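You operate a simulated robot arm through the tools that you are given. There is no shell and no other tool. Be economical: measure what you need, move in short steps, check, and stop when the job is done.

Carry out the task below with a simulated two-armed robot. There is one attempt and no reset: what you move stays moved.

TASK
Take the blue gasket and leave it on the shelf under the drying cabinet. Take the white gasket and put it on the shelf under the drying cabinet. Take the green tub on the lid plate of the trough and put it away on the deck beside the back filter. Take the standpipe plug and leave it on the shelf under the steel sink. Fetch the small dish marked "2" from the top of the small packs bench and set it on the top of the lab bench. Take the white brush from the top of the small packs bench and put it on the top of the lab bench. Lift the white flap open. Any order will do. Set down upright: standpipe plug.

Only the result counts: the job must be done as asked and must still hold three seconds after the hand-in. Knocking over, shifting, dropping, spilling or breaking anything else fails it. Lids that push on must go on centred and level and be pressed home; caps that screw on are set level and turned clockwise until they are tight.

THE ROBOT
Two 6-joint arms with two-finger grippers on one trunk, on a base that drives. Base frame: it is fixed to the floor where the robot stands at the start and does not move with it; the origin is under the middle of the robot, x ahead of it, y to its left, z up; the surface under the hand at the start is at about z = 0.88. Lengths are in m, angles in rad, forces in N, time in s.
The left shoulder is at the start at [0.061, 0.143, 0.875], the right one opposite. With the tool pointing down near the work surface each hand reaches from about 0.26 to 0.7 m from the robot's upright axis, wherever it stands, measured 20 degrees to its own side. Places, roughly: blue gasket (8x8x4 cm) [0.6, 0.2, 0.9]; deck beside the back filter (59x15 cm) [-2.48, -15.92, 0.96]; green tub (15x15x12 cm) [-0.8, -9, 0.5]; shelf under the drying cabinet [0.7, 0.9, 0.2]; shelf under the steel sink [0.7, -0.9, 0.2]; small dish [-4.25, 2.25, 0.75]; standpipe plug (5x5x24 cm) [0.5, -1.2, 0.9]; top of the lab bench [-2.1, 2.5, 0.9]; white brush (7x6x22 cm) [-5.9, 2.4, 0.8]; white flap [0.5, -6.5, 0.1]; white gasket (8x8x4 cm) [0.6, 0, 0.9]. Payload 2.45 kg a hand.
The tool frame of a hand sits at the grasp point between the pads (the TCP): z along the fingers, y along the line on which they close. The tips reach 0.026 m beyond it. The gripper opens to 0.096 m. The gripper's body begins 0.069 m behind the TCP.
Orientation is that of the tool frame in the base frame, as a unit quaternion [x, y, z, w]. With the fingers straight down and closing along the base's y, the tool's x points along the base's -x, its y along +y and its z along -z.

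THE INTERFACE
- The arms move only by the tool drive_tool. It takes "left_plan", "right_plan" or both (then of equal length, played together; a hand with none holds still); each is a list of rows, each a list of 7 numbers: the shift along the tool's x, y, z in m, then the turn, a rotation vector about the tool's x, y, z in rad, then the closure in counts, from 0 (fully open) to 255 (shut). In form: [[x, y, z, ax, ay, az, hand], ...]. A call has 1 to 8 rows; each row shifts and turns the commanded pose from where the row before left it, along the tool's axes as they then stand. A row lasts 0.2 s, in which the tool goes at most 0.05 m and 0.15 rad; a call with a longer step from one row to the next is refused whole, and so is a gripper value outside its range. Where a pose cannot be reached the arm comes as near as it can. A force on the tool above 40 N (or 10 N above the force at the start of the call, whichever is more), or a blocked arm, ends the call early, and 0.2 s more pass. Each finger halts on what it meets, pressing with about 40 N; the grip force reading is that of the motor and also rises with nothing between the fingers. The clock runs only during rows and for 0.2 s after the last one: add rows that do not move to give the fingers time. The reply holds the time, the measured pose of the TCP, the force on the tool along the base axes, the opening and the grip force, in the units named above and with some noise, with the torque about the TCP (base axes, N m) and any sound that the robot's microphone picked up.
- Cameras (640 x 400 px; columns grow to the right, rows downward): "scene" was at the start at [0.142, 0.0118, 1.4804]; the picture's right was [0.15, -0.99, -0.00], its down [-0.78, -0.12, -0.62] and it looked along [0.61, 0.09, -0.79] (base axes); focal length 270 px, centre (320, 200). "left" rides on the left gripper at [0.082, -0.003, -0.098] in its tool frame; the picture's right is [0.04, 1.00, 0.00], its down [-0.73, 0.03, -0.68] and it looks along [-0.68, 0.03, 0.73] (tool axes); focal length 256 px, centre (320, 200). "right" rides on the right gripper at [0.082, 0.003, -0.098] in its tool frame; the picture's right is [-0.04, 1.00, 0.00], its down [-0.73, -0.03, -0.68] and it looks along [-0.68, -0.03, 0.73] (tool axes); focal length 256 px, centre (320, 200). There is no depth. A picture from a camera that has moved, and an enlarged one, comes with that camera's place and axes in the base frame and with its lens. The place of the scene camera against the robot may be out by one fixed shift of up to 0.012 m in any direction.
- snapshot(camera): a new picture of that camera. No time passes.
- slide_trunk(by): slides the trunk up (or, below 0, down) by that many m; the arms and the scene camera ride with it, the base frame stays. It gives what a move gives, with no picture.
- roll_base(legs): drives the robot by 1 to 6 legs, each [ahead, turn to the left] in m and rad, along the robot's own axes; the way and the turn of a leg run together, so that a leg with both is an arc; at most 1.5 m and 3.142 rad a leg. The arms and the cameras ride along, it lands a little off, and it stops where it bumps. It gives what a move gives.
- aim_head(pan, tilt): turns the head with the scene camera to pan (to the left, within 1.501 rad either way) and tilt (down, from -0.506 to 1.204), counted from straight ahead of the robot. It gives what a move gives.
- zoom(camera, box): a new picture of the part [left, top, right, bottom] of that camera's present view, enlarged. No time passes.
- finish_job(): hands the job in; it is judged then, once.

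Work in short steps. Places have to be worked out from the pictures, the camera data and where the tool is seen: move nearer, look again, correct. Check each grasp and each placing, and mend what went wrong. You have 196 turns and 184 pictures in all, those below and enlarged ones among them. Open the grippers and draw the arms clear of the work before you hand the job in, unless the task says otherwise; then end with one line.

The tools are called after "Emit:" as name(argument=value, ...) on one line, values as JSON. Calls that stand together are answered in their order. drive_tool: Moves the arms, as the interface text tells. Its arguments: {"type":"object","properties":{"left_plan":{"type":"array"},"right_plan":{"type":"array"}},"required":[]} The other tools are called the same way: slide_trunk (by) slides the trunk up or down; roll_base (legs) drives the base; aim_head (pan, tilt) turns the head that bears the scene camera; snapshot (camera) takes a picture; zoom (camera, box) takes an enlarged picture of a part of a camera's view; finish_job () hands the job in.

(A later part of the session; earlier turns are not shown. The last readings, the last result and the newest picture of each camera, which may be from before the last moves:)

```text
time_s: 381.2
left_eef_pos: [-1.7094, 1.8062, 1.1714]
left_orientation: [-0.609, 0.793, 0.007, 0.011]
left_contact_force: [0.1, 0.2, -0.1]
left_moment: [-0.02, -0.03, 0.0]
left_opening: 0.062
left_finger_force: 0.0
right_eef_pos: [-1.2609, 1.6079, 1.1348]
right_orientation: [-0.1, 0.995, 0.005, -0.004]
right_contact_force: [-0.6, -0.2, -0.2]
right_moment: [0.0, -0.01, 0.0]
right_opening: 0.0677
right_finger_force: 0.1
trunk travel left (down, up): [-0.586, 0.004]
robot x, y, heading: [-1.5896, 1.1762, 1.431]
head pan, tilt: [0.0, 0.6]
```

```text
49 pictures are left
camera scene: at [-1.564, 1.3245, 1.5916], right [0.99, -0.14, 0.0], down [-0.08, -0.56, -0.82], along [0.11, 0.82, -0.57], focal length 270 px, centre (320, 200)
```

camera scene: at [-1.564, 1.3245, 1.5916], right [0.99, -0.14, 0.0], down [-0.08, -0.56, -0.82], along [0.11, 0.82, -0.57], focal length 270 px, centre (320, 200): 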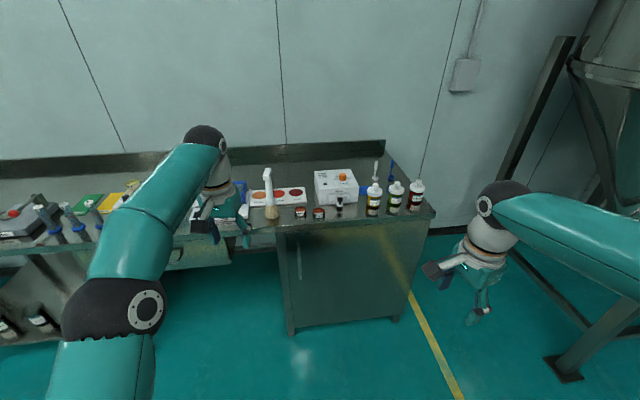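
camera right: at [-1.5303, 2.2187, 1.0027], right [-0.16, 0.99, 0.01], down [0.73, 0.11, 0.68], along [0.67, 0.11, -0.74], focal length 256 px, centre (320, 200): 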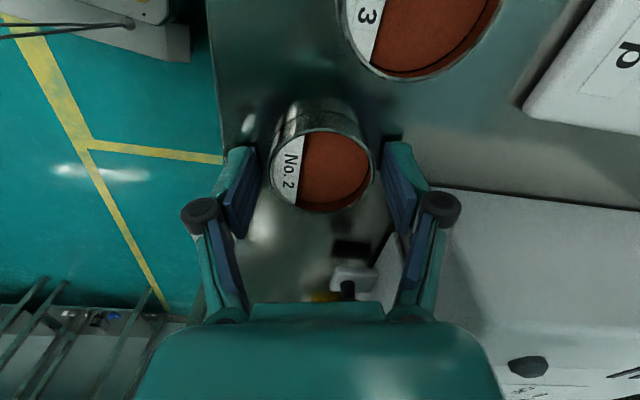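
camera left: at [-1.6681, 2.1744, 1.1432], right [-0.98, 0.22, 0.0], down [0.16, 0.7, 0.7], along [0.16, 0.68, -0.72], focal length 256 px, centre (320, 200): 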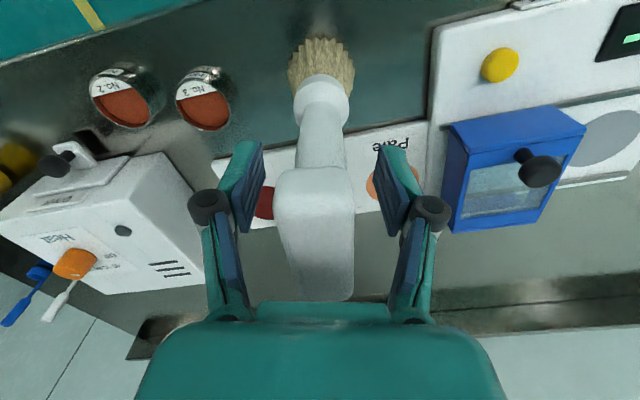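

Everything is placed on the lab bench. Next come the flap and the tub, far to the south. I restore the right hand's orientation and turn around.

Emit:
drive_tool(right_plan=[[0, 0, 0, 0, 0, -0.15, 0], [0, 0, 0, 0, 0, -0.15, 0], [0, 0, 0, 0, 0, -0.15, 0], [0, 0, 0, 0, 0, -0.15, 0], [0, 0, 0, 0, 0, -0.15, 0], [0, 0, 0, 0, 0, -0.15, 0], [0, 0, 0, 0, 0, -0.15, 0], [0, 0, 0, 0, 0, -0.15, 0]], left_plan=[[0.02, 0.01, 0, 0, 0, 0, 0], [0.02, 0.01, 0, 0, 0, 0, 0], [0.02, 0.01, 0, 0, 0, 0, 0], [0.02, 0.01, 0, 0, 0, 0, 0], [0.02, 0.01, 0, 0, 0, 0, 0], [0.02, 0.01, 0, 0, 0, 0, 0], [0, 0, 0, 0, 0, 0, 0], [0, 0, 0, 0, 0, 0, 0]])

Emit:
roll_base(legs=[[0, -0.52]])

Emit:
roll_base(legs=[[0, -0.52]])

Emit:
roll_base(legs=[[0, -0.52]])

Emit:
roll_base(legs=[[0, -0.52]])

Emit:
roll_base(legs=[[0, -0.52]])

Emit:
aim_head(pan=0, tilt=0.35)

Emit:
snapshot(camera="scene")

```text
time_s: 383.0
left_eef_pos: [-1.7999, 1.7057, 1.1682]
left_orientation: [-0.609, 0.793, 0.006, 0.01]
left_contact_force: [-0.5, 0.2, 0.1]
left_moment: [-0.02, 0.0, 0.0]
left_opening: 0.0959
left_finger_force: 0.1
right_eef_pos: [-1.2602, 1.6068, 1.1349]
right_orientation: [-0.646, 0.763, 0.007, 0.001]
right_contact_force: [-0.3, -0.4, 0.2]
right_moment: [0.02, 0.0, -0.02]
right_opening: 0.0961
right_finger_force: 0.1
trunk travel left (down, up): [-0.586, 0.004]
robot x, y, heading: [-1.5955, 1.175, 1.432]
head pan, tilt: [0.0, 0.6]
```

```text
time_s: 385.0
left_eef_pos: [-1.5117, 1.7379, 1.1667]
left_orientation: [-0.387, 0.922, 0.003, 0.011]
left_contact_force: [0.2, 1.2, 0.2]
left_moment: [-0.01, 0.03, 0.01]
left_opening: 0.096
left_finger_force: 0.1
right_eef_pos: [-1.0916, 1.3881, 1.1343]
right_orientation: [-0.427, 0.904, 0.005, 0.002]
right_contact_force: [-0.5, -0.1, 0.2]
right_moment: [-0.02, 0.01, 0.0]
right_opening: 0.096
right_finger_force: 0.0
trunk travel left (down, up): [-0.586, 0.004]
robot x, y, heading: [-1.6101, 1.1874, 0.914]
head pan, tilt: [0.0, 0.6]
```

```text
time_s: 387.0
left_eef_pos: [-1.2455, 1.6173, 1.1685]
left_orientation: [-0.135, 0.991, 0.001, 0.012]
left_contact_force: [-0.2, 0.7, -0.2]
left_moment: [0.01, 0.01, 0.01]
left_opening: 0.0962
left_finger_force: 0.1
right_eef_pos: [-1.0574, 1.1036, 1.1361]
right_orientation: [-0.179, 0.984, 0.005, 0.004]
right_contact_force: [-0.1, -0.3, 0.7]
right_moment: [-0.02, 0.03, -0.04]
right_opening: 0.0959
right_finger_force: 0.1
trunk travel left (down, up): [-0.586, 0.004]
robot x, y, heading: [-1.6118, 1.2081, 0.391]
head pan, tilt: [0.0, 0.6]
```

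```text
time_s: 389.1
left_eef_pos: [-1.0934, 1.3784, 1.1686]
left_orientation: [0.127, 0.992, -0.003, 0.011]
left_contact_force: [-0.5, -0.5, -0.1]
left_moment: [-0.01, 0.02, -0.01]
left_opening: 0.096
left_finger_force: 0.1
right_eef_pos: [-1.1872, 0.8375, 1.1364]
right_orientation: [0.083, 0.997, 0.004, 0.005]
right_contact_force: [-0.3, 1.2, -0.4]
right_moment: [0.02, -0.05, 0.0]
right_opening: 0.096
right_finger_force: 0.2
trunk travel left (down, up): [-0.586, 0.004]
robot x, y, heading: [-1.6113, 1.2314, -0.124]
head pan, tilt: [0.0, 0.6]
```

```text
time_s: 391.1
left_eef_pos: [-1.0899, 1.1022, 1.1691]
left_orientation: [0.377, 0.926, -0.005, 0.011]
left_contact_force: [0.2, 0.2, 0.7]
left_moment: [0.02, 0.01, 0.01]
left_opening: 0.096
left_finger_force: 0.1
right_eef_pos: [-1.4381, 0.6802, 1.1376]
right_orientation: [0.335, 0.942, 0.003, 0.006]
right_contact_force: [-1.2, 0.4, -0.1]
right_moment: [0.0, 0.02, -0.02]
right_opening: 0.0958
right_finger_force: 0.2
trunk travel left (down, up): [-0.586, 0.004]
robot x, y, heading: [-1.603, 1.2495, -0.643]
head pan, tilt: [0.0, 0.6]
```

```text
time_s: 393.1
left_eef_pos: [-1.231, 0.865, 1.1687]
left_orientation: [0.602, 0.798, -0.008, 0.009]
left_contact_force: [0.0, -0.4, 0.3]
left_moment: [0.02, 0.01, 0.01]
left_opening: 0.096
left_finger_force: 0.0
right_eef_pos: [-1.743, 0.672, 1.136]
right_orientation: [0.565, 0.825, 0.001, 0.006]
right_contact_force: [-0.7, 0.2, 0.5]
right_moment: [0.0, 0.0, 0.02]
right_opening: 0.0959
right_finger_force: 0.0
trunk travel left (down, up): [-0.586, 0.004]
robot x, y, heading: [-1.5791, 1.2534, -1.167]
head pan, tilt: [0.0, 0.6]
```

```text
time_s: 393.9
left_eef_pos: [-1.2296, 0.8651, 1.1695]
left_orientation: [0.602, 0.798, -0.009, 0.009]
left_contact_force: [-0.8, -0.4, 0.1]
left_moment: [-0.01, 0.05, 0.01]
left_opening: 0.0961
left_finger_force: 0.1
right_eef_pos: [-1.7419, 0.6721, 1.1375]
right_orientation: [0.565, 0.825, 0.001, 0.005]
right_contact_force: [0.2, 1.4, -0.2]
right_moment: [0.0, 0.05, 0.02]
right_opening: 0.0959
right_finger_force: 0.1
trunk travel left (down, up): [-0.586, 0.004]
robot x, y, heading: [-1.5778, 1.2573, -1.167]
head pan, tilt: [0.0, 0.351]
```

```text
48 pictures are left
camera scene: at [-1.5109, 1.1157, 1.6144], right [-0.92, -0.4, 0.0], down [-0.14, 0.32, -0.94], along [0.37, -0.86, -0.34], focal length 270 px, centre (320, 200)
```

scene: 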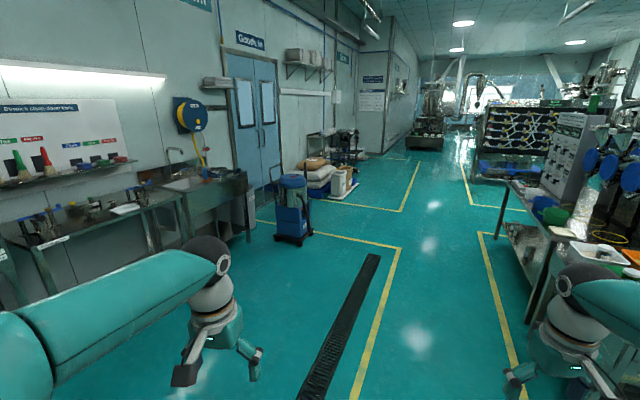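

The aisle runs at about x = -1.6 between the yellow lines. I align with it and drive south in steps.

Emit:
roll_base(legs=[[0, -0.39]])

Emit:
roll_base(legs=[[1.2, 0]])

Emit:
aim_head(pan=0, tilt=0.35)

Emit:
snapshot(camera="scene")

```text
time_s: 395.6
left_eef_pos: [-1.4075, 0.7602, 1.1705]
left_orientation: [0.746, 0.665, -0.01, 0.007]
left_contact_force: [-1.1, 0.1, 0.0]
left_moment: [0.02, -0.01, -0.01]
left_opening: 0.0956
left_finger_force: 0.1
right_eef_pos: [-1.9552, 0.7786, 1.1373]
right_orientation: [0.716, 0.698, 0.0, 0.006]
right_contact_force: [-0.7, -0.1, 0.8]
right_moment: [0.01, -0.03, -0.01]
right_opening: 0.0962
right_finger_force: 0.0
trunk travel left (down, up): [-0.586, 0.004]
robot x, y, heading: [-1.5637, 1.2545, -1.554]
head pan, tilt: [0.0, 0.351]
```

```text
time_s: 401.8
left_eef_pos: [-1.3988, -0.4359, 1.1714]
left_orientation: [0.75, 0.661, -0.011, 0.007]
left_contact_force: [-0.2, 0.7, 0.1]
left_moment: [0.01, 0.02, -0.01]
left_opening: 0.096
left_finger_force: 0.0
right_eef_pos: [-1.9458, -0.414, 1.1367]
right_orientation: [0.72, 0.694, 0.0, 0.005]
right_contact_force: [0.1, 0.7, 0.4]
right_moment: [-0.01, 0.0, 0.0]
right_opening: 0.0959
right_finger_force: 0.2
trunk travel left (down, up): [-0.586, 0.004]
robot x, y, heading: [-1.5476, 0.062, -1.565]
head pan, tilt: [0.0, 0.351]
```

```text
time_s: 402.4
left_eef_pos: [-1.3995, -0.4354, 1.1708]
left_orientation: [0.75, 0.661, -0.01, 0.009]
left_contact_force: [0.7, -0.5, -0.4]
left_moment: [-0.02, 0.03, -0.01]
left_opening: 0.0961
left_finger_force: 0.0
right_eef_pos: [-1.9478, -0.4142, 1.1381]
right_orientation: [0.72, 0.694, -0.001, 0.006]
right_contact_force: [-0.1, 0.5, 0.0]
right_moment: [-0.01, 0.0, 0.02]
right_opening: 0.0961
right_finger_force: 0.1
trunk travel left (down, up): [-0.586, 0.004]
robot x, y, heading: [-1.5494, 0.0583, -1.566]
head pan, tilt: [0.0, 0.351]
```

```text
47 pictures are left
camera scene: at [-1.5424, -0.0928, 1.6144], right [-1.0, -0.01, 0.0], down [0.0, 0.34, -0.94], along [0.01, -0.94, -0.34], focal length 270 px, centre (320, 200)
```

scene: 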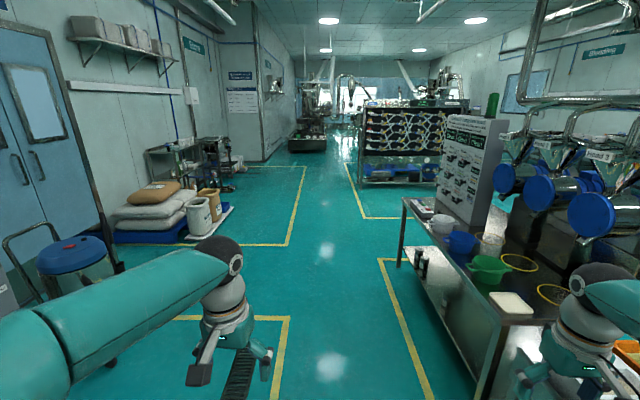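

The aisle is clear. I steer slightly left of the bench and drive 3 m further.

Emit:
roll_base(legs=[[1.3, 0.06]])

Emit:
roll_base(legs=[[1.4, 0]])

Emit:
aim_head(pan=0.3, tilt=0.35)

Emit:
snapshot(camera="scene")

```text
time_s: 409.0
left_eef_pos: [-1.3273, -1.7234, 1.1707]
left_orientation: [0.731, 0.682, -0.009, 0.008]
left_contact_force: [0.3, -0.1, 0.0]
left_moment: [0.01, 0.05, 0.03]
left_opening: 0.0961
left_finger_force: 0.0
right_eef_pos: [-1.8737, -1.7309, 1.1378]
right_orientation: [0.7, 0.714, 0.001, 0.006]
right_contact_force: [-0.2, -1.7, 0.4]
right_moment: [0.04, -0.02, -0.02]
right_opening: 0.0961
right_finger_force: 0.1
trunk travel left (down, up): [-0.586, 0.004]
robot x, y, heading: [-1.5066, -1.2371, -1.51]
head pan, tilt: [0.0, 0.351]
```

```text
time_s: 416.1
left_eef_pos: [-1.2469, -3.1157, 1.1712]
left_orientation: [0.732, 0.681, -0.009, 0.008]
left_contact_force: [0.5, -0.2, 0.2]
left_moment: [-0.03, -0.04, -0.04]
left_opening: 0.0958
left_finger_force: 0.1
right_eef_pos: [-1.7948, -3.1209, 1.1385]
right_orientation: [0.702, 0.713, 0.0, 0.007]
right_contact_force: [0.2, -0.2, -1.1]
right_moment: [0.0, 0.02, -0.03]
right_opening: 0.0962
right_finger_force: 0.1
trunk travel left (down, up): [-0.586, 0.004]
robot x, y, heading: [-1.423, -2.6264, -1.513]
head pan, tilt: [0.0, 0.351]
```

```text
time_s: 416.9
left_eef_pos: [-1.2465, -3.1155, 1.1716]
left_orientation: [0.732, 0.681, -0.011, 0.008]
left_contact_force: [0.6, -0.6, -0.4]
left_moment: [-0.03, 0.01, -0.02]
left_opening: 0.0956
left_finger_force: 0.1
right_eef_pos: [-1.7955, -3.1213, 1.1389]
right_orientation: [0.701, 0.713, 0.0, 0.005]
right_contact_force: [0.6, -0.7, 0.1]
right_moment: [0.01, 0.0, 0.03]
right_opening: 0.0959
right_finger_force: 0.1
trunk travel left (down, up): [-0.586, 0.004]
robot x, y, heading: [-1.4205, -2.6239, -1.513]
head pan, tilt: [0.3, 0.351]
```

```text
46 pictures are left
camera scene: at [-1.3806, -2.7749, 1.6145], right [-0.94, -0.35, 0.0], down [-0.12, 0.32, -0.94], along [0.33, -0.88, -0.34], focal length 270 px, centre (320, 200)
```

scene: 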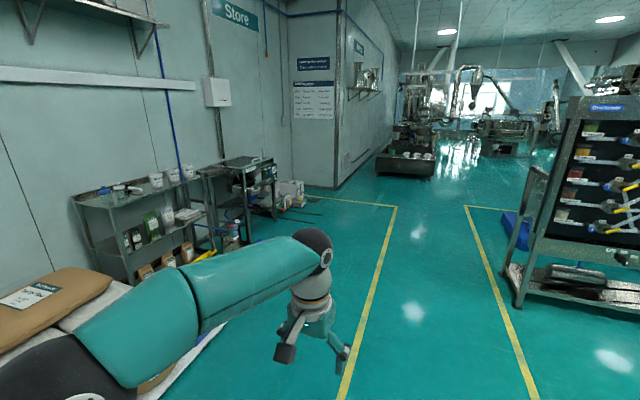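

The flap should appear near pixel (292, 200). I enlarge that area.

Emit:
zoom(camera="scene", box=[200, 150, 360, 250])

```text
4.00 times, centred on (280, 200) of scene
camera zoom: at [-1.3806, -2.7749, 1.6145], right [-0.94, -0.35, 0.0], down [-0.12, 0.32, -0.94], along [0.33, -0.88, -0.34], focal length 1080 px, centre (480, 200)
```

zoom: 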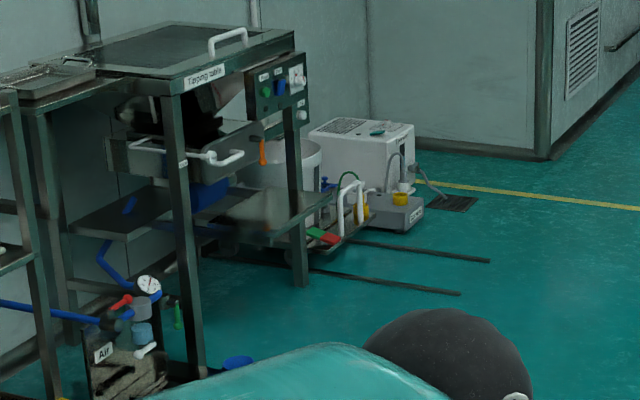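

I drive nearer, to about y = -5.4, and look at the floor units there.

Emit:
roll_base(legs=[[1.4, 0]])

Emit:
roll_base(legs=[[1.4, 0]])

Emit:
aim_head(pan=1.0, tilt=0.55)

Emit:
snapshot(camera="scene")

```text
time_s: 423.9
left_eef_pos: [-1.1771, -4.5168, 1.1712]
left_orientation: [0.735, 0.678, -0.01, 0.008]
left_contact_force: [-0.1, -0.3, -0.4]
left_moment: [0.0, 0.03, -0.04]
left_opening: 0.0959
left_finger_force: 0.2
right_eef_pos: [-1.7244, -4.518, 1.1396]
right_orientation: [0.704, 0.71, 0.0, 0.007]
right_contact_force: [-0.1, 0.0, -0.5]
right_moment: [0.0, 0.0, 0.02]
right_opening: 0.096
right_finger_force: 0.1
trunk travel left (down, up): [-0.586, 0.004]
robot x, y, heading: [-1.35, -4.0294, -1.52]
head pan, tilt: [0.3, 0.351]
```

```text
time_s: 431.0
left_eef_pos: [-1.1176, -5.9164, 1.1724]
left_orientation: [0.737, 0.675, -0.01, 0.008]
left_contact_force: [-0.2, -0.6, 0.0]
left_moment: [-0.01, -0.01, -0.01]
left_opening: 0.0962
left_finger_force: 0.3
right_eef_pos: [-1.6662, -5.9137, 1.1384]
right_orientation: [0.707, 0.708, 0.0, 0.006]
right_contact_force: [-0.1, 0.1, 0.0]
right_moment: [0.0, 0.01, 0.01]
right_opening: 0.096
right_finger_force: 0.0
trunk travel left (down, up): [-0.586, 0.004]
robot x, y, heading: [-1.2867, -5.4269, -1.529]
head pan, tilt: [0.3, 0.351]
```

```text
time_s: 432.1
left_eef_pos: [-1.1175, -5.9171, 1.1724]
left_orientation: [0.737, 0.676, -0.01, 0.008]
left_contact_force: [-0.7, -0.3, -0.3]
left_moment: [0.01, 0.03, 0.01]
left_opening: 0.0961
left_finger_force: 0.0
right_eef_pos: [-1.6647, -5.9136, 1.1407]
right_orientation: [0.707, 0.707, 0.001, 0.005]
right_contact_force: [-0.1, 0.4, 0.4]
right_moment: [0.03, -0.03, -0.01]
right_opening: 0.0958
right_finger_force: 0.1
trunk travel left (down, up): [-0.586, 0.004]
robot x, y, heading: [-1.285, -5.4257, -1.538]
head pan, tilt: [1.0, 0.55]
```

```text
44 pictures are left
camera scene: at [-1.1996, -5.5314, 1.5962], right [-0.51, -0.86, 0.0], down [-0.45, 0.26, -0.85], along [0.74, -0.43, -0.52], focal length 270 px, centre (320, 200)
```

scene: 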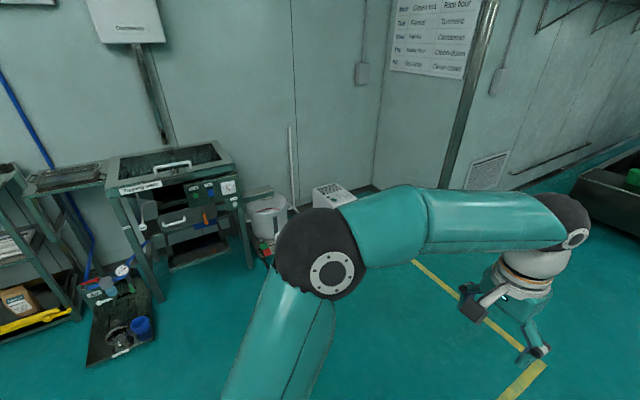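

My elbow hides it. I go on 0.95 m and turn to face it directly.

Emit:
roll_base(legs=[[0.95, 0]])

Emit:
roll_base(legs=[[0, 0.52]])

Emit:
roll_base(legs=[[0, 0.52]])

Emit:
roll_base(legs=[[0, 0.5]])

Emit:
aim_head(pan=0, tilt=0.6)

Emit:
snapshot(camera="scene")

```text
time_s: 437.1
left_eef_pos: [-1.0738, -6.864, 1.171]
left_orientation: [0.736, 0.677, -0.009, 0.008]
left_contact_force: [0.4, -0.1, 0.2]
left_moment: [0.0, 0.0, 0.03]
left_opening: 0.0963
left_finger_force: 0.0
right_eef_pos: [-1.6215, -6.8631, 1.1394]
right_orientation: [0.705, 0.709, 0.0, 0.006]
right_contact_force: [0.4, -0.6, 0.6]
right_moment: [0.03, 0.0, -0.01]
right_opening: 0.0962
right_finger_force: 0.0
trunk travel left (down, up): [-0.586, 0.004]
robot x, y, heading: [-1.2449, -6.3678, -1.524]
head pan, tilt: [1.0, 0.55]
```

```text
time_s: 439.2
left_eef_pos: [-0.854, -6.7124, 1.1725]
left_orientation: [0.538, 0.843, -0.007, 0.011]
left_contact_force: [-0.2, -0.8, 0.4]
left_moment: [-0.02, 0.02, -0.03]
left_opening: 0.0959
left_finger_force: 0.1
right_eef_pos: [-1.3305, -6.9841, 1.1407]
right_orientation: [0.5, 0.866, 0.001, 0.006]
right_contact_force: [0.0, 0.2, -0.1]
right_moment: [-0.01, 0.0, -0.04]
right_opening: 0.0962
right_finger_force: 0.0
trunk travel left (down, up): [-0.586, 0.004]
robot x, y, heading: [-1.2631, -6.383, -1.001]
head pan, tilt: [1.0, 0.55]
```

```text
time_s: 441.2
left_eef_pos: [-0.7422, -6.4677, 1.1737]
left_orientation: [0.304, 0.953, -0.005, 0.012]
left_contact_force: [0.7, -0.2, 0.4]
left_moment: [0.01, 0.03, -0.02]
left_opening: 0.0961
left_finger_force: 0.0
right_eef_pos: [-1.0218, -6.9386, 1.1404]
right_orientation: [0.26, 0.966, 0.004, 0.005]
right_contact_force: [0.5, -0.2, 0.3]
right_moment: [0.0, -0.01, -0.01]
right_opening: 0.0956
right_finger_force: 0.1
trunk travel left (down, up): [-0.586, 0.004]
robot x, y, heading: [-1.271, -6.4056, -0.487]
head pan, tilt: [1.0, 0.55]
```

```text
time_s: 443.2
left_eef_pos: [-0.7777, -6.2054, 1.1741]
left_orientation: [0.058, 0.998, -0.002, 0.013]
left_contact_force: [-0.8, -0.6, -0.9]
left_moment: [0.0, 0.0, -0.01]
left_opening: 0.0962
left_finger_force: 0.1
right_eef_pos: [-0.7964, -6.7526, 1.1419]
right_orientation: [0.014, 1.0, 0.005, 0.004]
right_contact_force: [1.0, -0.1, 0.3]
right_moment: [-0.02, -0.01, 0.02]
right_opening: 0.0961
right_finger_force: 0.1
trunk travel left (down, up): [-0.586, 0.004]
robot x, y, heading: [-1.2724, -6.4251, 0.008]
head pan, tilt: [1.0, 0.55]
```

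```text
time_s: 444.4
left_eef_pos: [-0.7771, -6.2048, 1.1744]
left_orientation: [0.059, 0.998, -0.002, 0.013]
left_contact_force: [0.4, 0.2, -0.7]
left_moment: [0.03, 0.04, -0.03]
left_opening: 0.096
left_finger_force: 0.0
right_eef_pos: [-0.7976, -6.7535, 1.1414]
right_orientation: [0.014, 1.0, 0.005, 0.005]
right_contact_force: [1.0, 0.6, 0.2]
right_moment: [0.0, 0.0, 0.0]
right_opening: 0.096
right_finger_force: 0.1
trunk travel left (down, up): [-0.586, 0.004]
robot x, y, heading: [-1.2735, -6.4279, 0.009]
head pan, tilt: [0.0, 0.6]
```

```text
43 pictures are left
camera scene: at [-1.1164, -6.4237, 1.5917], right [0.01, -1.0, 0.0], down [-0.57, -0.01, -0.82], along [0.82, 0.01, -0.57], focal length 270 px, centre (320, 200)
```

scene: 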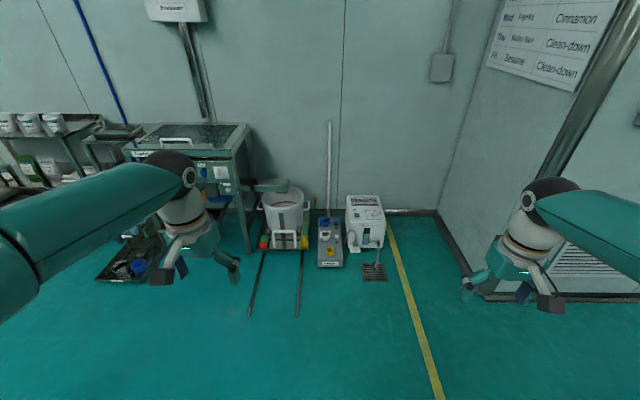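

Now I see a bucket on a rail trolley, a mop unit and a white machine. I enlarge them.

Emit:
zoom(camera="scene", box=[240, 175, 400, 300])

```text
3.20 times, centred on (320, 238) of scene
camera zoom: at [-1.1164, -6.4237, 1.5917], right [0.01, -1.0, 0.0], down [-0.57, -0.01, -0.82], along [0.82, 0.01, -0.57], focal length 864 px, centre (320, 80)
```

zoom: 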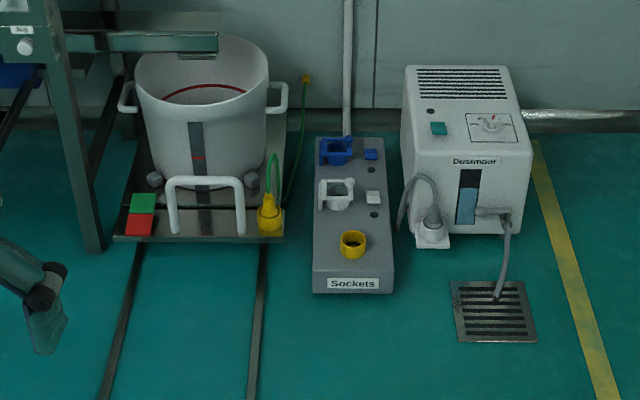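

A grey "Sockets" strip stands there with blue, white and yellow sockets. I zoom in further on it.

Emit:
zoom(camera="scene", box=[315, 205, 345, 250])

```text
8.89 times, centred on (330, 228) of scene
camera zoom: at [-1.1164, -6.4237, 1.5917], right [0.01, -1.0, 0.0], down [-0.57, -0.01, -0.82], along [0.82, 0.01, -0.57], focal length 2400 px, centre (231, -44)
```

zoom: 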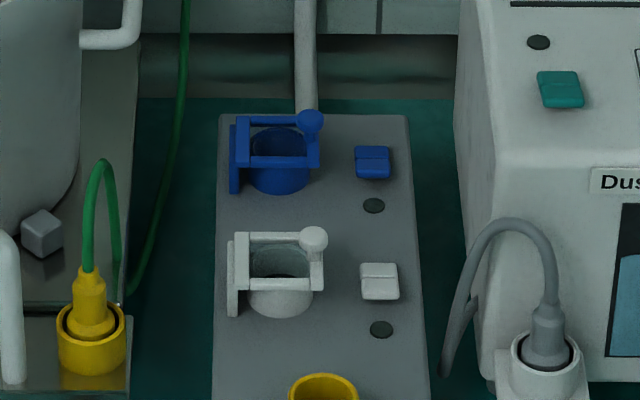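

The white flap is the white hinged frame with a ball knob over the white socket, at about (0.51, -6.48), hinged on its left (+y) side. Two rails lie on the floor left of it, so I approach further right, toward (-0.15, -6.75).

Emit:
roll_base(legs=[[0, -0.29]])

Emit:
roll_base(legs=[[1.08, 0]])

Emit:
roll_base(legs=[[0, 0.29]])

Emit:
aim_head(pan=0.35, tilt=0.95)

Emit:
snapshot(camera="scene")

```text
time_s: 445.9
left_eef_pos: [-0.7374, -6.3569, 1.1737]
left_orientation: [0.204, 0.979, -0.003, 0.013]
left_contact_force: [-0.8, 0.3, 0.4]
left_moment: [0.01, 0.0, 0.03]
left_opening: 0.0961
left_finger_force: 0.0
right_eef_pos: [-0.9147, -6.8758, 1.1425]
right_orientation: [0.16, 0.987, 0.004, 0.005]
right_contact_force: [0.8, -0.3, -0.2]
right_moment: [0.04, -0.01, 0.0]
right_opening: 0.0961
right_finger_force: 0.0
trunk travel left (down, up): [-0.586, 0.004]
robot x, y, heading: [-1.2731, -6.4122, -0.283]
head pan, tilt: [0.0, 0.6]
```

```text
time_s: 451.5
left_eef_pos: [0.3035, -6.6596, 1.1749]
left_orientation: [0.204, 0.979, -0.003, 0.014]
left_contact_force: [0.4, 0.4, 0.0]
left_moment: [0.02, 0.04, 0.0]
left_opening: 0.0959
left_finger_force: 0.0
right_eef_pos: [0.1253, -7.1781, 1.143]
right_orientation: [0.161, 0.987, 0.003, 0.004]
right_contact_force: [0.5, 1.0, -0.6]
right_moment: [-0.02, 0.02, 0.01]
right_opening: 0.0961
right_finger_force: 0.1
trunk travel left (down, up): [-0.586, 0.004]
robot x, y, heading: [-0.2358, -6.7148, -0.284]
head pan, tilt: [0.0, 0.6]
```

```text
time_s: 453.0
left_eef_pos: [0.2645, -6.5082, 1.177]
left_orientation: [0.06, 0.998, -0.002, 0.012]
left_contact_force: [0.8, 0.7, -0.4]
left_moment: [-0.01, 0.02, -0.01]
left_opening: 0.0961
left_finger_force: 0.0
right_eef_pos: [0.2432, -7.0547, 1.1427]
right_orientation: [0.016, 1.0, 0.004, 0.005]
right_contact_force: [0.9, 0.5, 0.2]
right_moment: [-0.03, 0.02, 0.03]
right_opening: 0.0961
right_finger_force: 0.1
trunk travel left (down, up): [-0.586, 0.004]
robot x, y, heading: [-0.229, -6.7259, 0.008]
head pan, tilt: [0.0, 0.6]
```

```text
time_s: 453.8
left_eef_pos: [0.2652, -6.5083, 1.1763]
left_orientation: [0.06, 0.998, -0.002, 0.013]
left_contact_force: [-0.4, -1.1, -0.3]
left_moment: [0.03, 0.01, -0.02]
left_opening: 0.096
left_finger_force: 0.2
right_eef_pos: [0.2441, -7.056, 1.1447]
right_orientation: [0.015, 1.0, 0.005, 0.005]
right_contact_force: [-0.3, -0.2, -0.1]
right_moment: [0.02, -0.01, 0.01]
right_opening: 0.096
right_finger_force: 0.0
trunk travel left (down, up): [-0.586, 0.004]
robot x, y, heading: [-0.231, -6.729, 0.014]
head pan, tilt: [0.351, 0.949]
```

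```text
40 pictures are left
camera scene: at [-0.0951, -6.7007, 1.5634], right [0.35, -0.94, 0.0], down [-0.76, -0.29, -0.58], along [0.55, 0.21, -0.81], focal length 270 px, centre (320, 200)
```

scene: 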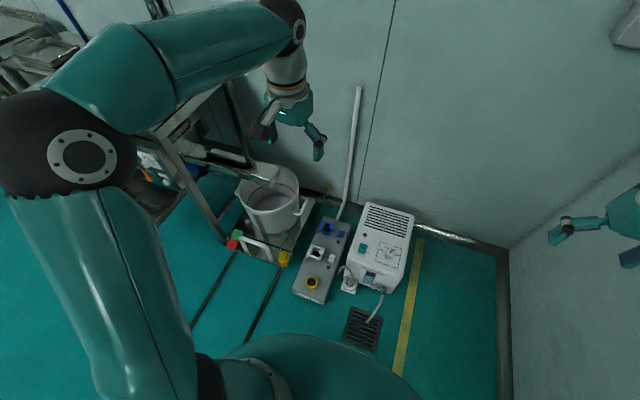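

I enlarge the socket strip from this nearer, higher view.

Emit:
zoom(camera="scene", box=[285, 212, 355, 262])

```text
8.00 times, centred on (320, 237) of scene
camera zoom: at [-0.0951, -6.7007, 1.5634], right [0.35, -0.94, 0.0], down [-0.76, -0.29, -0.58], along [0.55, 0.21, -0.81], focal length 2160 px, centre (320, -96)
```

zoom: 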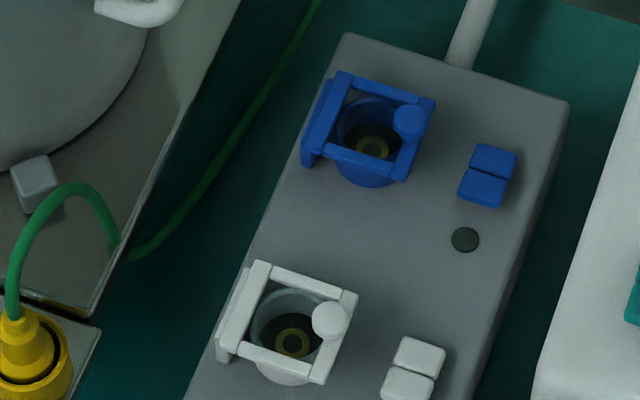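

I triangulate the flap's ball at (0.533, -6.474, 0.132) and its hinge line along x at y≈-6.406. Closing the fingers along x lets the ball pivot between the pads. I shift the base to about (-0.13, -6.67), lower the trunk, and rotate the left hand a quarter turn.

Emit:
roll_base(legs=[[0, 0.5]])

Emit:
roll_base(legs=[[0.12, 0]])

Emit:
roll_base(legs=[[0, -0.5]])

Emit:
drive_tool(left_plan=[[0, 0, 0, 0, 0, -0.143, 90], [0, 0, 0, 0, 0, -0.143, 90], [0, 0, 0, 0, 0, -0.143, 90], [0, 0, 0, 0, 0, -0.143, 90], [0, 0, 0, 0, 0, -0.143, 90], [0, 0, 0, 0, 0, -0.143, 90], [0, 0, 0, 0, 0, -0.143, 90], [0, 0, 0, 0, 0, -0.143, 90]])

Emit:
drive_tool(left_plan=[[0, 0, 0, 0, 0, -0.143, 90], [0, 0, 0, 0, 0, -0.143, 90], [0, 0, 0, 0, 0, -0.143, 90], [0, 0, 0, 0, 0, 0, 90]])

Emit:
slide_trunk(by=-0.4)

```text
time_s: 455.8
left_eef_pos: [0.0957, -6.2968, 1.1755]
left_orientation: [-0.19, 0.982, 0.001, 0.013]
left_contact_force: [-0.1, 0.1, -0.3]
left_moment: [-0.01, -0.04, -0.01]
left_opening: 0.0961
left_finger_force: 0.0
right_eef_pos: [0.3397, -6.7868, 1.1436]
right_orientation: [-0.234, 0.972, 0.005, 0.004]
right_contact_force: [1.4, 0.3, -0.4]
right_moment: [0.02, -0.04, -0.01]
right_opening: 0.0961
right_finger_force: 0.2
trunk travel left (down, up): [-0.586, 0.004]
robot x, y, heading: [-0.2237, -6.7451, 0.516]
head pan, tilt: [0.351, 0.949]
```

```text
time_s: 457.1
left_eef_pos: [0.203, -6.2376, 1.1744]
left_orientation: [-0.189, 0.982, 0.002, 0.012]
left_contact_force: [0.0, 0.3, -0.2]
left_moment: [0.01, 0.04, 0.02]
left_opening: 0.0959
left_finger_force: 0.1
right_eef_pos: [0.4489, -6.7277, 1.1438]
right_orientation: [-0.233, 0.972, 0.004, 0.003]
right_contact_force: [-0.6, 0.3, -0.1]
right_moment: [0.0, 0.02, 0.0]
right_opening: 0.096
right_finger_force: 0.1
trunk travel left (down, up): [-0.586, 0.004]
robot x, y, heading: [-0.1156, -6.6859, 0.511]
head pan, tilt: [0.351, 0.949]
```

```text
time_s: 459.0
left_eef_pos: [0.3785, -6.4461, 1.177]
left_orientation: [0.06, 0.998, -0.001, 0.013]
left_contact_force: [0.5, -1.1, 0.2]
left_moment: [-0.05, 0.01, 0.01]
left_opening: 0.096
left_finger_force: 0.1
right_eef_pos: [0.3589, -6.9931, 1.1444]
right_orientation: [0.016, 1.0, 0.004, 0.005]
right_contact_force: [0.5, 1.4, 0.3]
right_moment: [-0.02, -0.01, 0.0]
right_opening: 0.0961
right_finger_force: 0.2
trunk travel left (down, up): [-0.586, 0.004]
robot x, y, heading: [-0.1171, -6.6676, 0.016]
head pan, tilt: [0.351, 0.949]
```

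```text
time_s: 460.8
left_eef_pos: [0.379, -6.4459, 1.1768]
left_orientation: [-0.49, 0.871, -0.009, 0.009]
left_contact_force: [0.2, -0.5, 0.1]
left_moment: [-0.01, 0.02, 0.0]
left_opening: 0.0621
left_finger_force: 0.1
right_eef_pos: [0.3581, -6.9953, 1.1446]
right_orientation: [0.016, 1.0, 0.005, 0.005]
right_contact_force: [0.1, 0.9, 0.2]
right_moment: [-0.01, -0.02, -0.02]
right_opening: 0.0959
right_finger_force: 0.1
trunk travel left (down, up): [-0.586, 0.004]
robot x, y, heading: [-0.1174, -6.6618, 0.017]
head pan, tilt: [0.351, 0.949]
```

```text
time_s: 461.8
left_eef_pos: [0.3791, -6.4471, 1.1771]
left_orientation: [-0.665, 0.747, -0.011, 0.009]
left_contact_force: [0.3, -0.6, -0.8]
left_moment: [-0.02, -0.01, -0.01]
left_opening: 0.062
left_finger_force: 0.0
right_eef_pos: [0.3596, -6.9936, 1.1456]
right_orientation: [0.015, 1.0, 0.005, 0.005]
right_contact_force: [0.6, 0.5, 0.2]
right_moment: [-0.01, -0.02, 0.02]
right_opening: 0.0959
right_finger_force: 0.1
trunk travel left (down, up): [-0.586, 0.004]
robot x, y, heading: [-0.1159, -6.6666, 0.018]
head pan, tilt: [0.351, 0.949]
```

```text
time_s: 465.7
left_eef_pos: [0.3777, -6.4454, 0.778]
left_orientation: [-0.664, 0.748, -0.01, 0.008]
left_contact_force: [-0.1, 0.3, 0.5]
left_moment: [-0.02, 0.0, 0.0]
left_opening: 0.0619
left_finger_force: 0.0
right_eef_pos: [0.3585, -6.995, 0.7451]
right_orientation: [0.016, 1.0, 0.004, 0.006]
right_contact_force: [0.6, 0.7, 0.9]
right_moment: [0.01, -0.01, 0.0]
right_opening: 0.0961
right_finger_force: 0.1
trunk travel left (down, up): [-0.186, 0.404]
robot x, y, heading: [-0.117, -6.6632, 0.017]
head pan, tilt: [0.351, 0.949]
```

The hand is rotated. I lower the trunk fully and move the left hand above the ball to z≈0.25.

Emit:
slide_trunk(by=-0.18)

Emit:
drive_tool(left_plan=[[0.0013, -0.0196, 0.0425, 0, 0, 0, 90], [0.0013, -0.0196, 0.0425, 0, 0, 0, 90], [0.0013, -0.0196, 0.0425, 0, 0, 0, 90], [0.0013, -0.0196, 0.0425, 0, 0, 0, 90], [0.0013, -0.0196, 0.0425, 0, 0, 0, 90], [0.0013, -0.0196, 0.0425, 0, 0, 0, 90], [0.0013, -0.0196, 0.0425, 0, 0, 0, 90], [0.0013, -0.0196, 0.0425, 0, 0, 0, 90]])

Emit:
snapshot(camera="left")

Emit:
snapshot(camera="scene")

```text
time_s: 467.7
left_eef_pos: [0.3776, -6.4468, 0.5975]
left_orientation: [-0.664, 0.748, -0.009, 0.008]
left_contact_force: [-0.1, 1.2, 0.1]
left_moment: [-0.01, -0.01, 0.0]
left_opening: 0.062
left_finger_force: 0.1
right_eef_pos: [0.3589, -6.9941, 0.565]
right_orientation: [0.016, 1.0, 0.004, 0.005]
right_contact_force: [0.0, 0.0, -0.8]
right_moment: [-0.02, 0.01, 0.01]
right_opening: 0.0961
right_finger_force: 0.0
trunk travel left (down, up): [-0.006, 0.584]
robot x, y, heading: [-0.1141, -6.6696, 0.02]
head pan, tilt: [0.351, 0.949]
```

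```text
time_s: 469.5
left_eef_pos: [0.5422, -6.4741, 0.26]
left_orientation: [-0.664, 0.748, -0.011, 0.008]
left_contact_force: [0.4, -0.6, 1.6]
left_moment: [-0.01, -0.01, 0.0]
left_opening: 0.0621
left_finger_force: 0.1
right_eef_pos: [0.3577, -6.9941, 0.5648]
right_orientation: [0.016, 1.0, 0.004, 0.006]
right_contact_force: [0.1, 0.0, -0.1]
right_moment: [0.02, 0.01, 0.01]
right_opening: 0.0959
right_finger_force: 0.0
trunk travel left (down, up): [-0.006, 0.584]
robot x, y, heading: [-0.1155, -6.664, 0.02]
head pan, tilt: [0.351, 0.949]
```

```text
38 pictures are left
camera left: at [0.5314, -6.5553, 0.3592], right [-1.0, 0.08, -0.03], down [0.04, 0.74, 0.68], along [0.07, 0.67, -0.74], focal length 256 px, centre (320, 200)
```

left: 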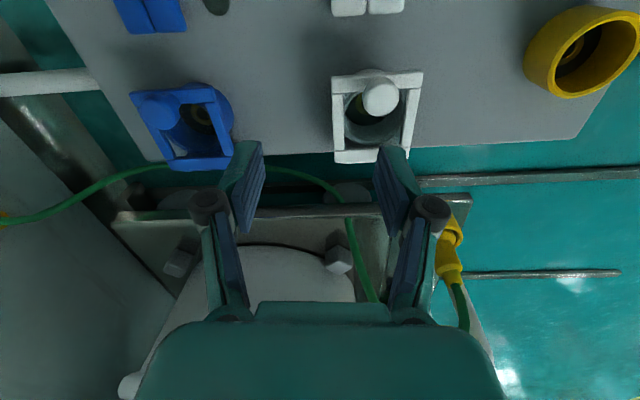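

```text
37 pictures are left
camera scene: at [0.019, -6.6377, 0.9834], right [0.36, -0.93, 0.0], down [-0.76, -0.29, -0.58], along [0.54, 0.21, -0.81], focal length 270 px, centre (320, 200)
```

scene: 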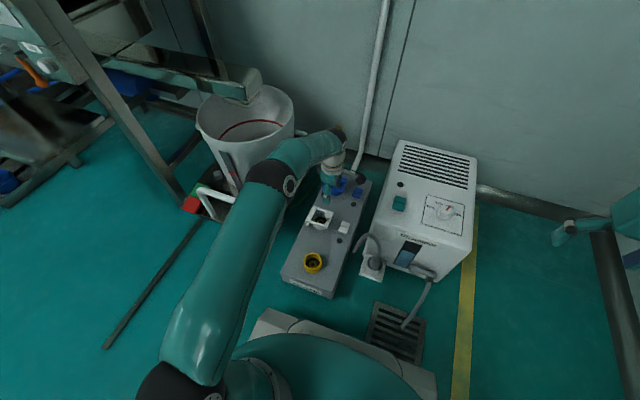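

The left camera places the ball nearer, at x≈0.49. I cross-check with an enlarged scene view.

Emit:
zoom(camera="scene", box=[290, 180, 360, 240])

Emit:
zoom(camera="left", box=[300, 40, 440, 180])

```text
6.67 times, centred on (325, 210) of scene
camera zoom: at [0.019, -6.6377, 0.9834], right [0.36, -0.93, 0.0], down [-0.76, -0.29, -0.58], along [0.54, 0.21, -0.81], focal length 1800 px, centre (287, 133)
```

zoom: 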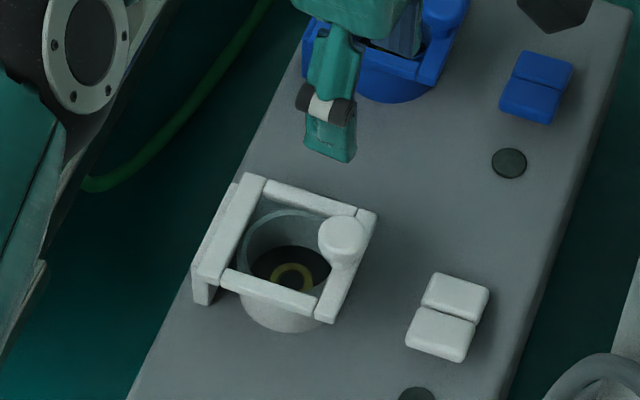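

```text
2.86 times, centred on (370, 110) of left
camera zoom: at [0.5314, -6.5553, 0.3592], right [-1.0, 0.08, -0.03], down [0.04, 0.74, 0.68], along [0.07, 0.67, -0.74], focal length 731 px, centre (177, 457)
```

zoom: 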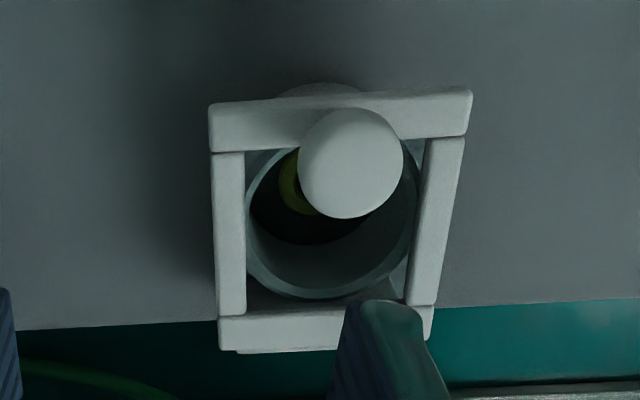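

Reconciling all views, the ball is higher than I thought, at about (0.50, -6.481, 0.183), and the hinge is near y -6.415, z 0.155. I centre the hand over the ball.

Emit:
drive_tool(left_plan=[[0.006, 0.021, 0, 0, 0, 0, 90], [0.006, 0.02, 0, 0, 0, 0, 90], [0, 0, 0.02, 0, 0, 0, 90], [0, 0, 0, 0, 0, 0, 90]])

Emit:
snapshot(camera="left")

Emit:
zoom(camera="scene", box=[290, 180, 360, 240])

```text
time_s: 470.5
left_eef_pos: [0.4986, -6.4836, 0.2394]
left_orientation: [-0.664, 0.748, -0.01, 0.007]
left_contact_force: [0.0, -0.5, 1.2]
left_moment: [0.0, 0.03, -0.05]
left_opening: 0.0621
left_finger_force: 0.1
right_eef_pos: [0.3584, -6.9945, 0.565]
right_orientation: [0.016, 1.0, 0.004, 0.005]
right_contact_force: [0.0, 0.6, -0.1]
right_moment: [0.0, 0.01, 0.0]
right_opening: 0.096
right_finger_force: 0.1
trunk travel left (down, up): [-0.006, 0.584]
robot x, y, heading: [-0.115, -6.6631, 0.017]
head pan, tilt: [0.351, 0.949]
```

```text
34 pictures are left
camera left: at [0.4889, -6.5634, 0.3391], right [-1.0, 0.08, -0.03], down [0.04, 0.74, 0.68], along [0.07, 0.67, -0.74], focal length 256 px, centre (320, 200)
```

left: 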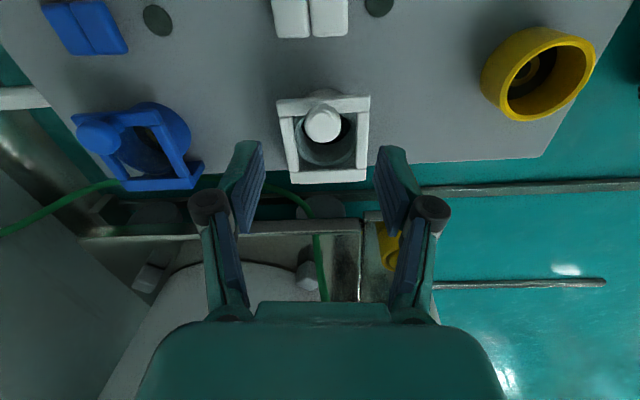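

```text
6.67 times, centred on (325, 210) of scene
camera zoom: at [0.0193, -6.6376, 0.9833], right [0.36, -0.93, 0.0], down [-0.76, -0.29, -0.58], along [0.54, 0.21, -0.81], focal length 1800 px, centre (287, 133)
```

zoom: 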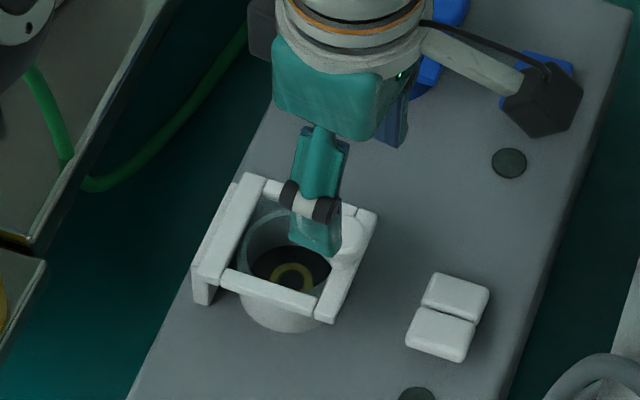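

The ball is centred between the fingers. By triangulating the two left-camera views it is at (0.497, -6.481, 0.168). I descend carefully to z≈0.182.

Emit:
drive_tool(left_plan=[[-0.002, 0, 0.025, 0, 0, 0, 90], [0, 0, 0.02, 0, 0, 0, 90], [0, 0, 0.012, 0, 0, 0, 90], [0, 0, 0, 0, 0, 0, 90]])

Emit:
snapshot(camera="left")

```text
time_s: 471.5
left_eef_pos: [0.5006, -6.4813, 0.1825]
left_orientation: [-0.664, 0.748, -0.01, 0.009]
left_contact_force: [-0.6, -0.1, 0.4]
left_moment: [-0.02, -0.03, 0.0]
left_opening: 0.0624
left_finger_force: 0.0
right_eef_pos: [0.3588, -6.9932, 0.5634]
right_orientation: [0.016, 1.0, 0.005, 0.004]
right_contact_force: [0.1, 0.5, -0.1]
right_moment: [-0.01, 0.05, -0.01]
right_opening: 0.096
right_finger_force: 0.0
trunk travel left (down, up): [-0.006, 0.584]
robot x, y, heading: [-0.1144, -6.664, 0.021]
head pan, tilt: [0.351, 0.949]
```

```text
32 pictures are left
camera left: at [0.491, -6.5615, 0.282], right [-1.0, 0.08, -0.03], down [0.04, 0.74, 0.68], along [0.07, 0.67, -0.74], focal length 256 px, centre (320, 200)
```

left: 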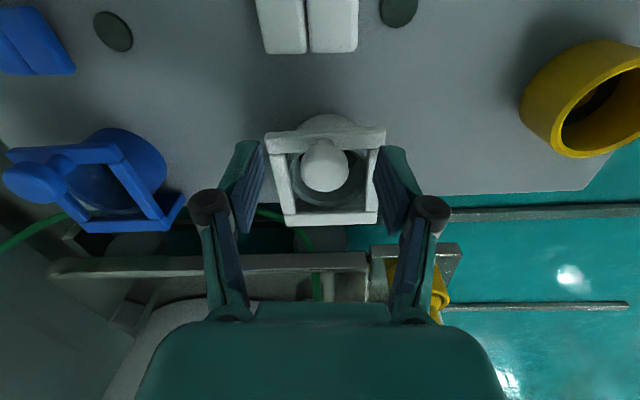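

The ball lies on the pad line, about 7 mm above the tips. I lower 5 mm and close on it.

Emit:
drive_tool(left_plan=[[0, 0, 0.005, 0, 0, 0, 90], [0, 0, 0, 0, 0, 0, 140], [0, 0, 0, 0, 0, 0, 190], [0, 0, 0, 0, 0, 0, 230], [0, 0, 0, 0, 0, 0, 230], [0, 0, 0, 0, 0, 0, 230]])

Emit:
snapshot(camera="left")

```text
time_s: 472.9
left_eef_pos: [0.4991, -6.4823, 0.1773]
left_orientation: [-0.664, 0.748, -0.008, 0.006]
left_contact_force: [-20.0, 3.5, 4.8]
left_moment: [0.14, 0.13, -0.02]
left_opening: 0.0246
left_finger_force: 45.1
right_eef_pos: [0.3586, -6.9947, 0.5646]
right_orientation: [0.016, 1.0, 0.005, 0.006]
right_contact_force: [0.6, 0.3, 0.5]
right_moment: [-0.02, -0.04, 0.0]
right_opening: 0.0959
right_finger_force: 0.1
trunk travel left (down, up): [-0.006, 0.584]
robot x, y, heading: [-0.1157, -6.6644, 0.014]
head pan, tilt: [0.351, 0.949]
```

```text
31 pictures are left
camera left: at [0.4894, -6.5616, 0.2767], right [-1.0, 0.08, -0.02], down [0.04, 0.73, 0.68], along [0.07, 0.67, -0.74], focal length 256 px, centre (320, 200)
```

left: 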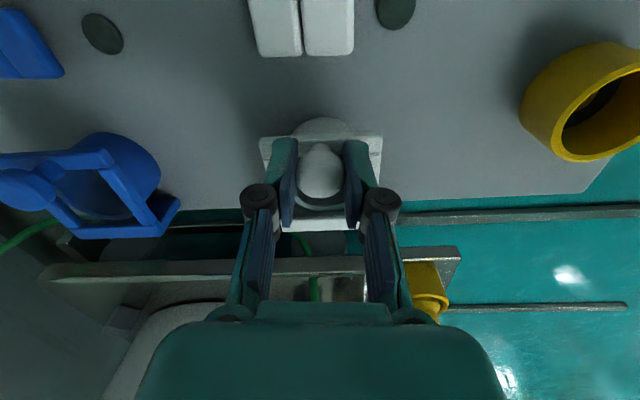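

The ball is held (2.5 cm). I start swinging the flap up along its hinge arc, rolling the hand slightly with it, and check after the first 30°.

Emit:
drive_tool(left_plan=[[0, 0.002, 0, 0, 0, 0, 230], [-0.0043, 0.0005, -0.0086, 0, 0.04, 0, 230], [-0.0043, 0.0005, -0.0086, 0, 0.04, 0, 230], [-0.0058, 0.0008, -0.0078, 0, 0.04, 0, 230], [-0.0058, 0.0007, -0.0078, 0, 0.04, 0, 230], [0, 0, 0, 0, 0, 0, 230]])

Emit:
zoom(camera="scene", box=[280, 170, 370, 250])

```text
time_s: 474.3
left_eef_pos: [0.4986, -6.4599, 0.2093]
left_orientation: [-0.661, 0.746, -0.063, -0.053]
left_contact_force: [0.3, -10.5, -11.4]
left_moment: [-1.35, 0.17, -0.07]
left_opening: 0.0246
left_finger_force: 45.1
right_eef_pos: [0.3588, -6.993, 0.5644]
right_orientation: [0.015, 1.0, 0.003, 0.004]
right_contact_force: [-0.9, 0.4, -0.3]
right_moment: [0.04, -0.03, -0.02]
right_opening: 0.096
right_finger_force: 0.1
trunk travel left (down, up): [-0.006, 0.584]
robot x, y, heading: [-0.1149, -6.6641, 0.017]
head pan, tilt: [0.351, 0.949]
```

```text
5.00 times, centred on (325, 210) of scene
camera zoom: at [0.0202, -6.6374, 0.9832], right [0.36, -0.93, 0.0], down [-0.76, -0.29, -0.58], along [0.54, 0.21, -0.81], focal length 1350 px, centre (295, 150)
```

zoom: 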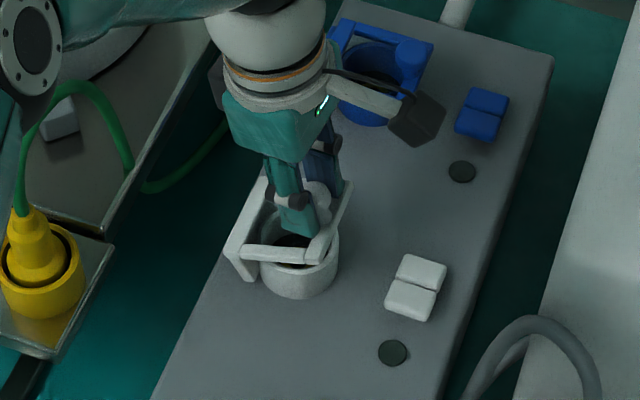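

The flap is rising with modest resistance. I continue along the arc.

Emit:
drive_tool(left_plan=[[-0.0072, 0.001, -0.0068, 0, 0.04, 0, 230], [-0.0071, 0.0009, -0.0068, 0, 0.04, 0, 230], [-0.0082, 0.0011, -0.0056, 0, 0.04, 0, 230], [-0.0082, 0.0011, -0.0055, 0, 0.04, 0, 230], [0, 0, 0, 0, 0, 0, 230]])

Emit:
zoom(camera="scene", box=[280, 170, 370, 250])

```text
time_s: 475.5
left_eef_pos: [0.5003, -6.4249, 0.2276]
left_orientation: [-0.654, 0.74, -0.117, -0.11]
left_contact_force: [15.8, -12.9, -2.4]
left_moment: [-1.21, -0.1, 0.06]
left_opening: 0.0248
left_finger_force: 45.0
right_eef_pos: [0.3593, -6.9943, 0.5636]
right_orientation: [0.015, 1.0, 0.005, 0.004]
right_contact_force: [0.6, -0.1, 0.4]
right_moment: [-0.03, 0.0, -0.01]
right_opening: 0.0959
right_finger_force: 0.1
trunk travel left (down, up): [-0.006, 0.584]
robot x, y, heading: [-0.1153, -6.6691, 0.014]
head pan, tilt: [0.351, 0.949]
```

```text
5.00 times, centred on (325, 210) of scene
camera zoom: at [0.0197, -6.6377, 0.9833], right [0.36, -0.93, 0.0], down [-0.76, -0.29, -0.58], along [0.54, 0.21, -0.81], focal length 1350 px, centre (295, 150)
```

zoom: 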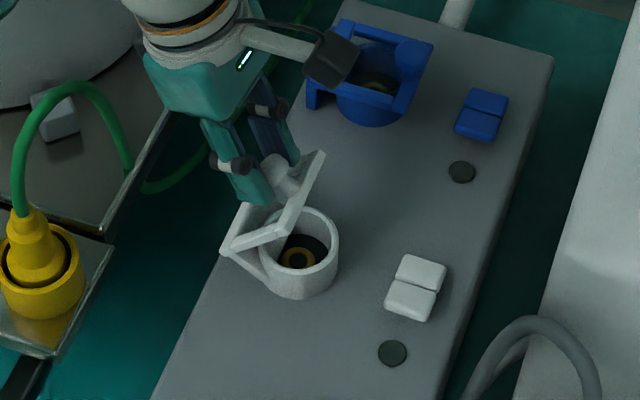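

The flap is at about 60° and the hand still clears the bucket. I push on past vertical with no further roll.

Emit:
drive_tool(left_plan=[[-0.0091, 0.001, -0.004, 0, 0, 0, 230], [-0.0091, 0.001, -0.004, 0, 0, 0, 230], [-0.0092, 0.001, -0.0016, 0, 0, 0, 230], [-0.0092, 0.001, -0.0015, 0, 0, 0, 230], [0, 0, 0, 0, 0, 0, 230]])

Emit:
zoom(camera="scene", box=[270, 150, 370, 250])

```text
time_s: 476.7
left_eef_pos: [0.501, -6.3878, 0.2283]
left_orientation: [-0.654, 0.739, -0.119, -0.109]
left_contact_force: [24.0, -12.0, 14.4]
left_moment: [-1.4, -0.17, 0.27]
left_opening: 0.0244
left_finger_force: 44.9
right_eef_pos: [0.3581, -6.9942, 0.5645]
right_orientation: [0.016, 1.0, 0.004, 0.005]
right_contact_force: [0.6, 0.1, -0.3]
right_moment: [0.03, 0.01, 0.01]
right_opening: 0.0962
right_finger_force: 0.0
trunk travel left (down, up): [-0.006, 0.584]
robot x, y, heading: [-0.1135, -6.6652, 0.019]
head pan, tilt: [0.351, 0.949]
```

```text
4.00 times, centred on (320, 200) of scene
camera zoom: at [0.0186, -6.6381, 0.9835], right [0.36, -0.93, 0.0], down [-0.76, -0.29, -0.58], along [0.54, 0.21, -0.81], focal length 1080 px, centre (320, 200)
```

zoom: 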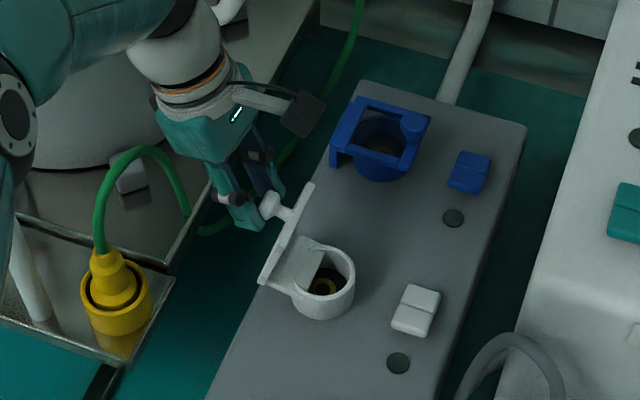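

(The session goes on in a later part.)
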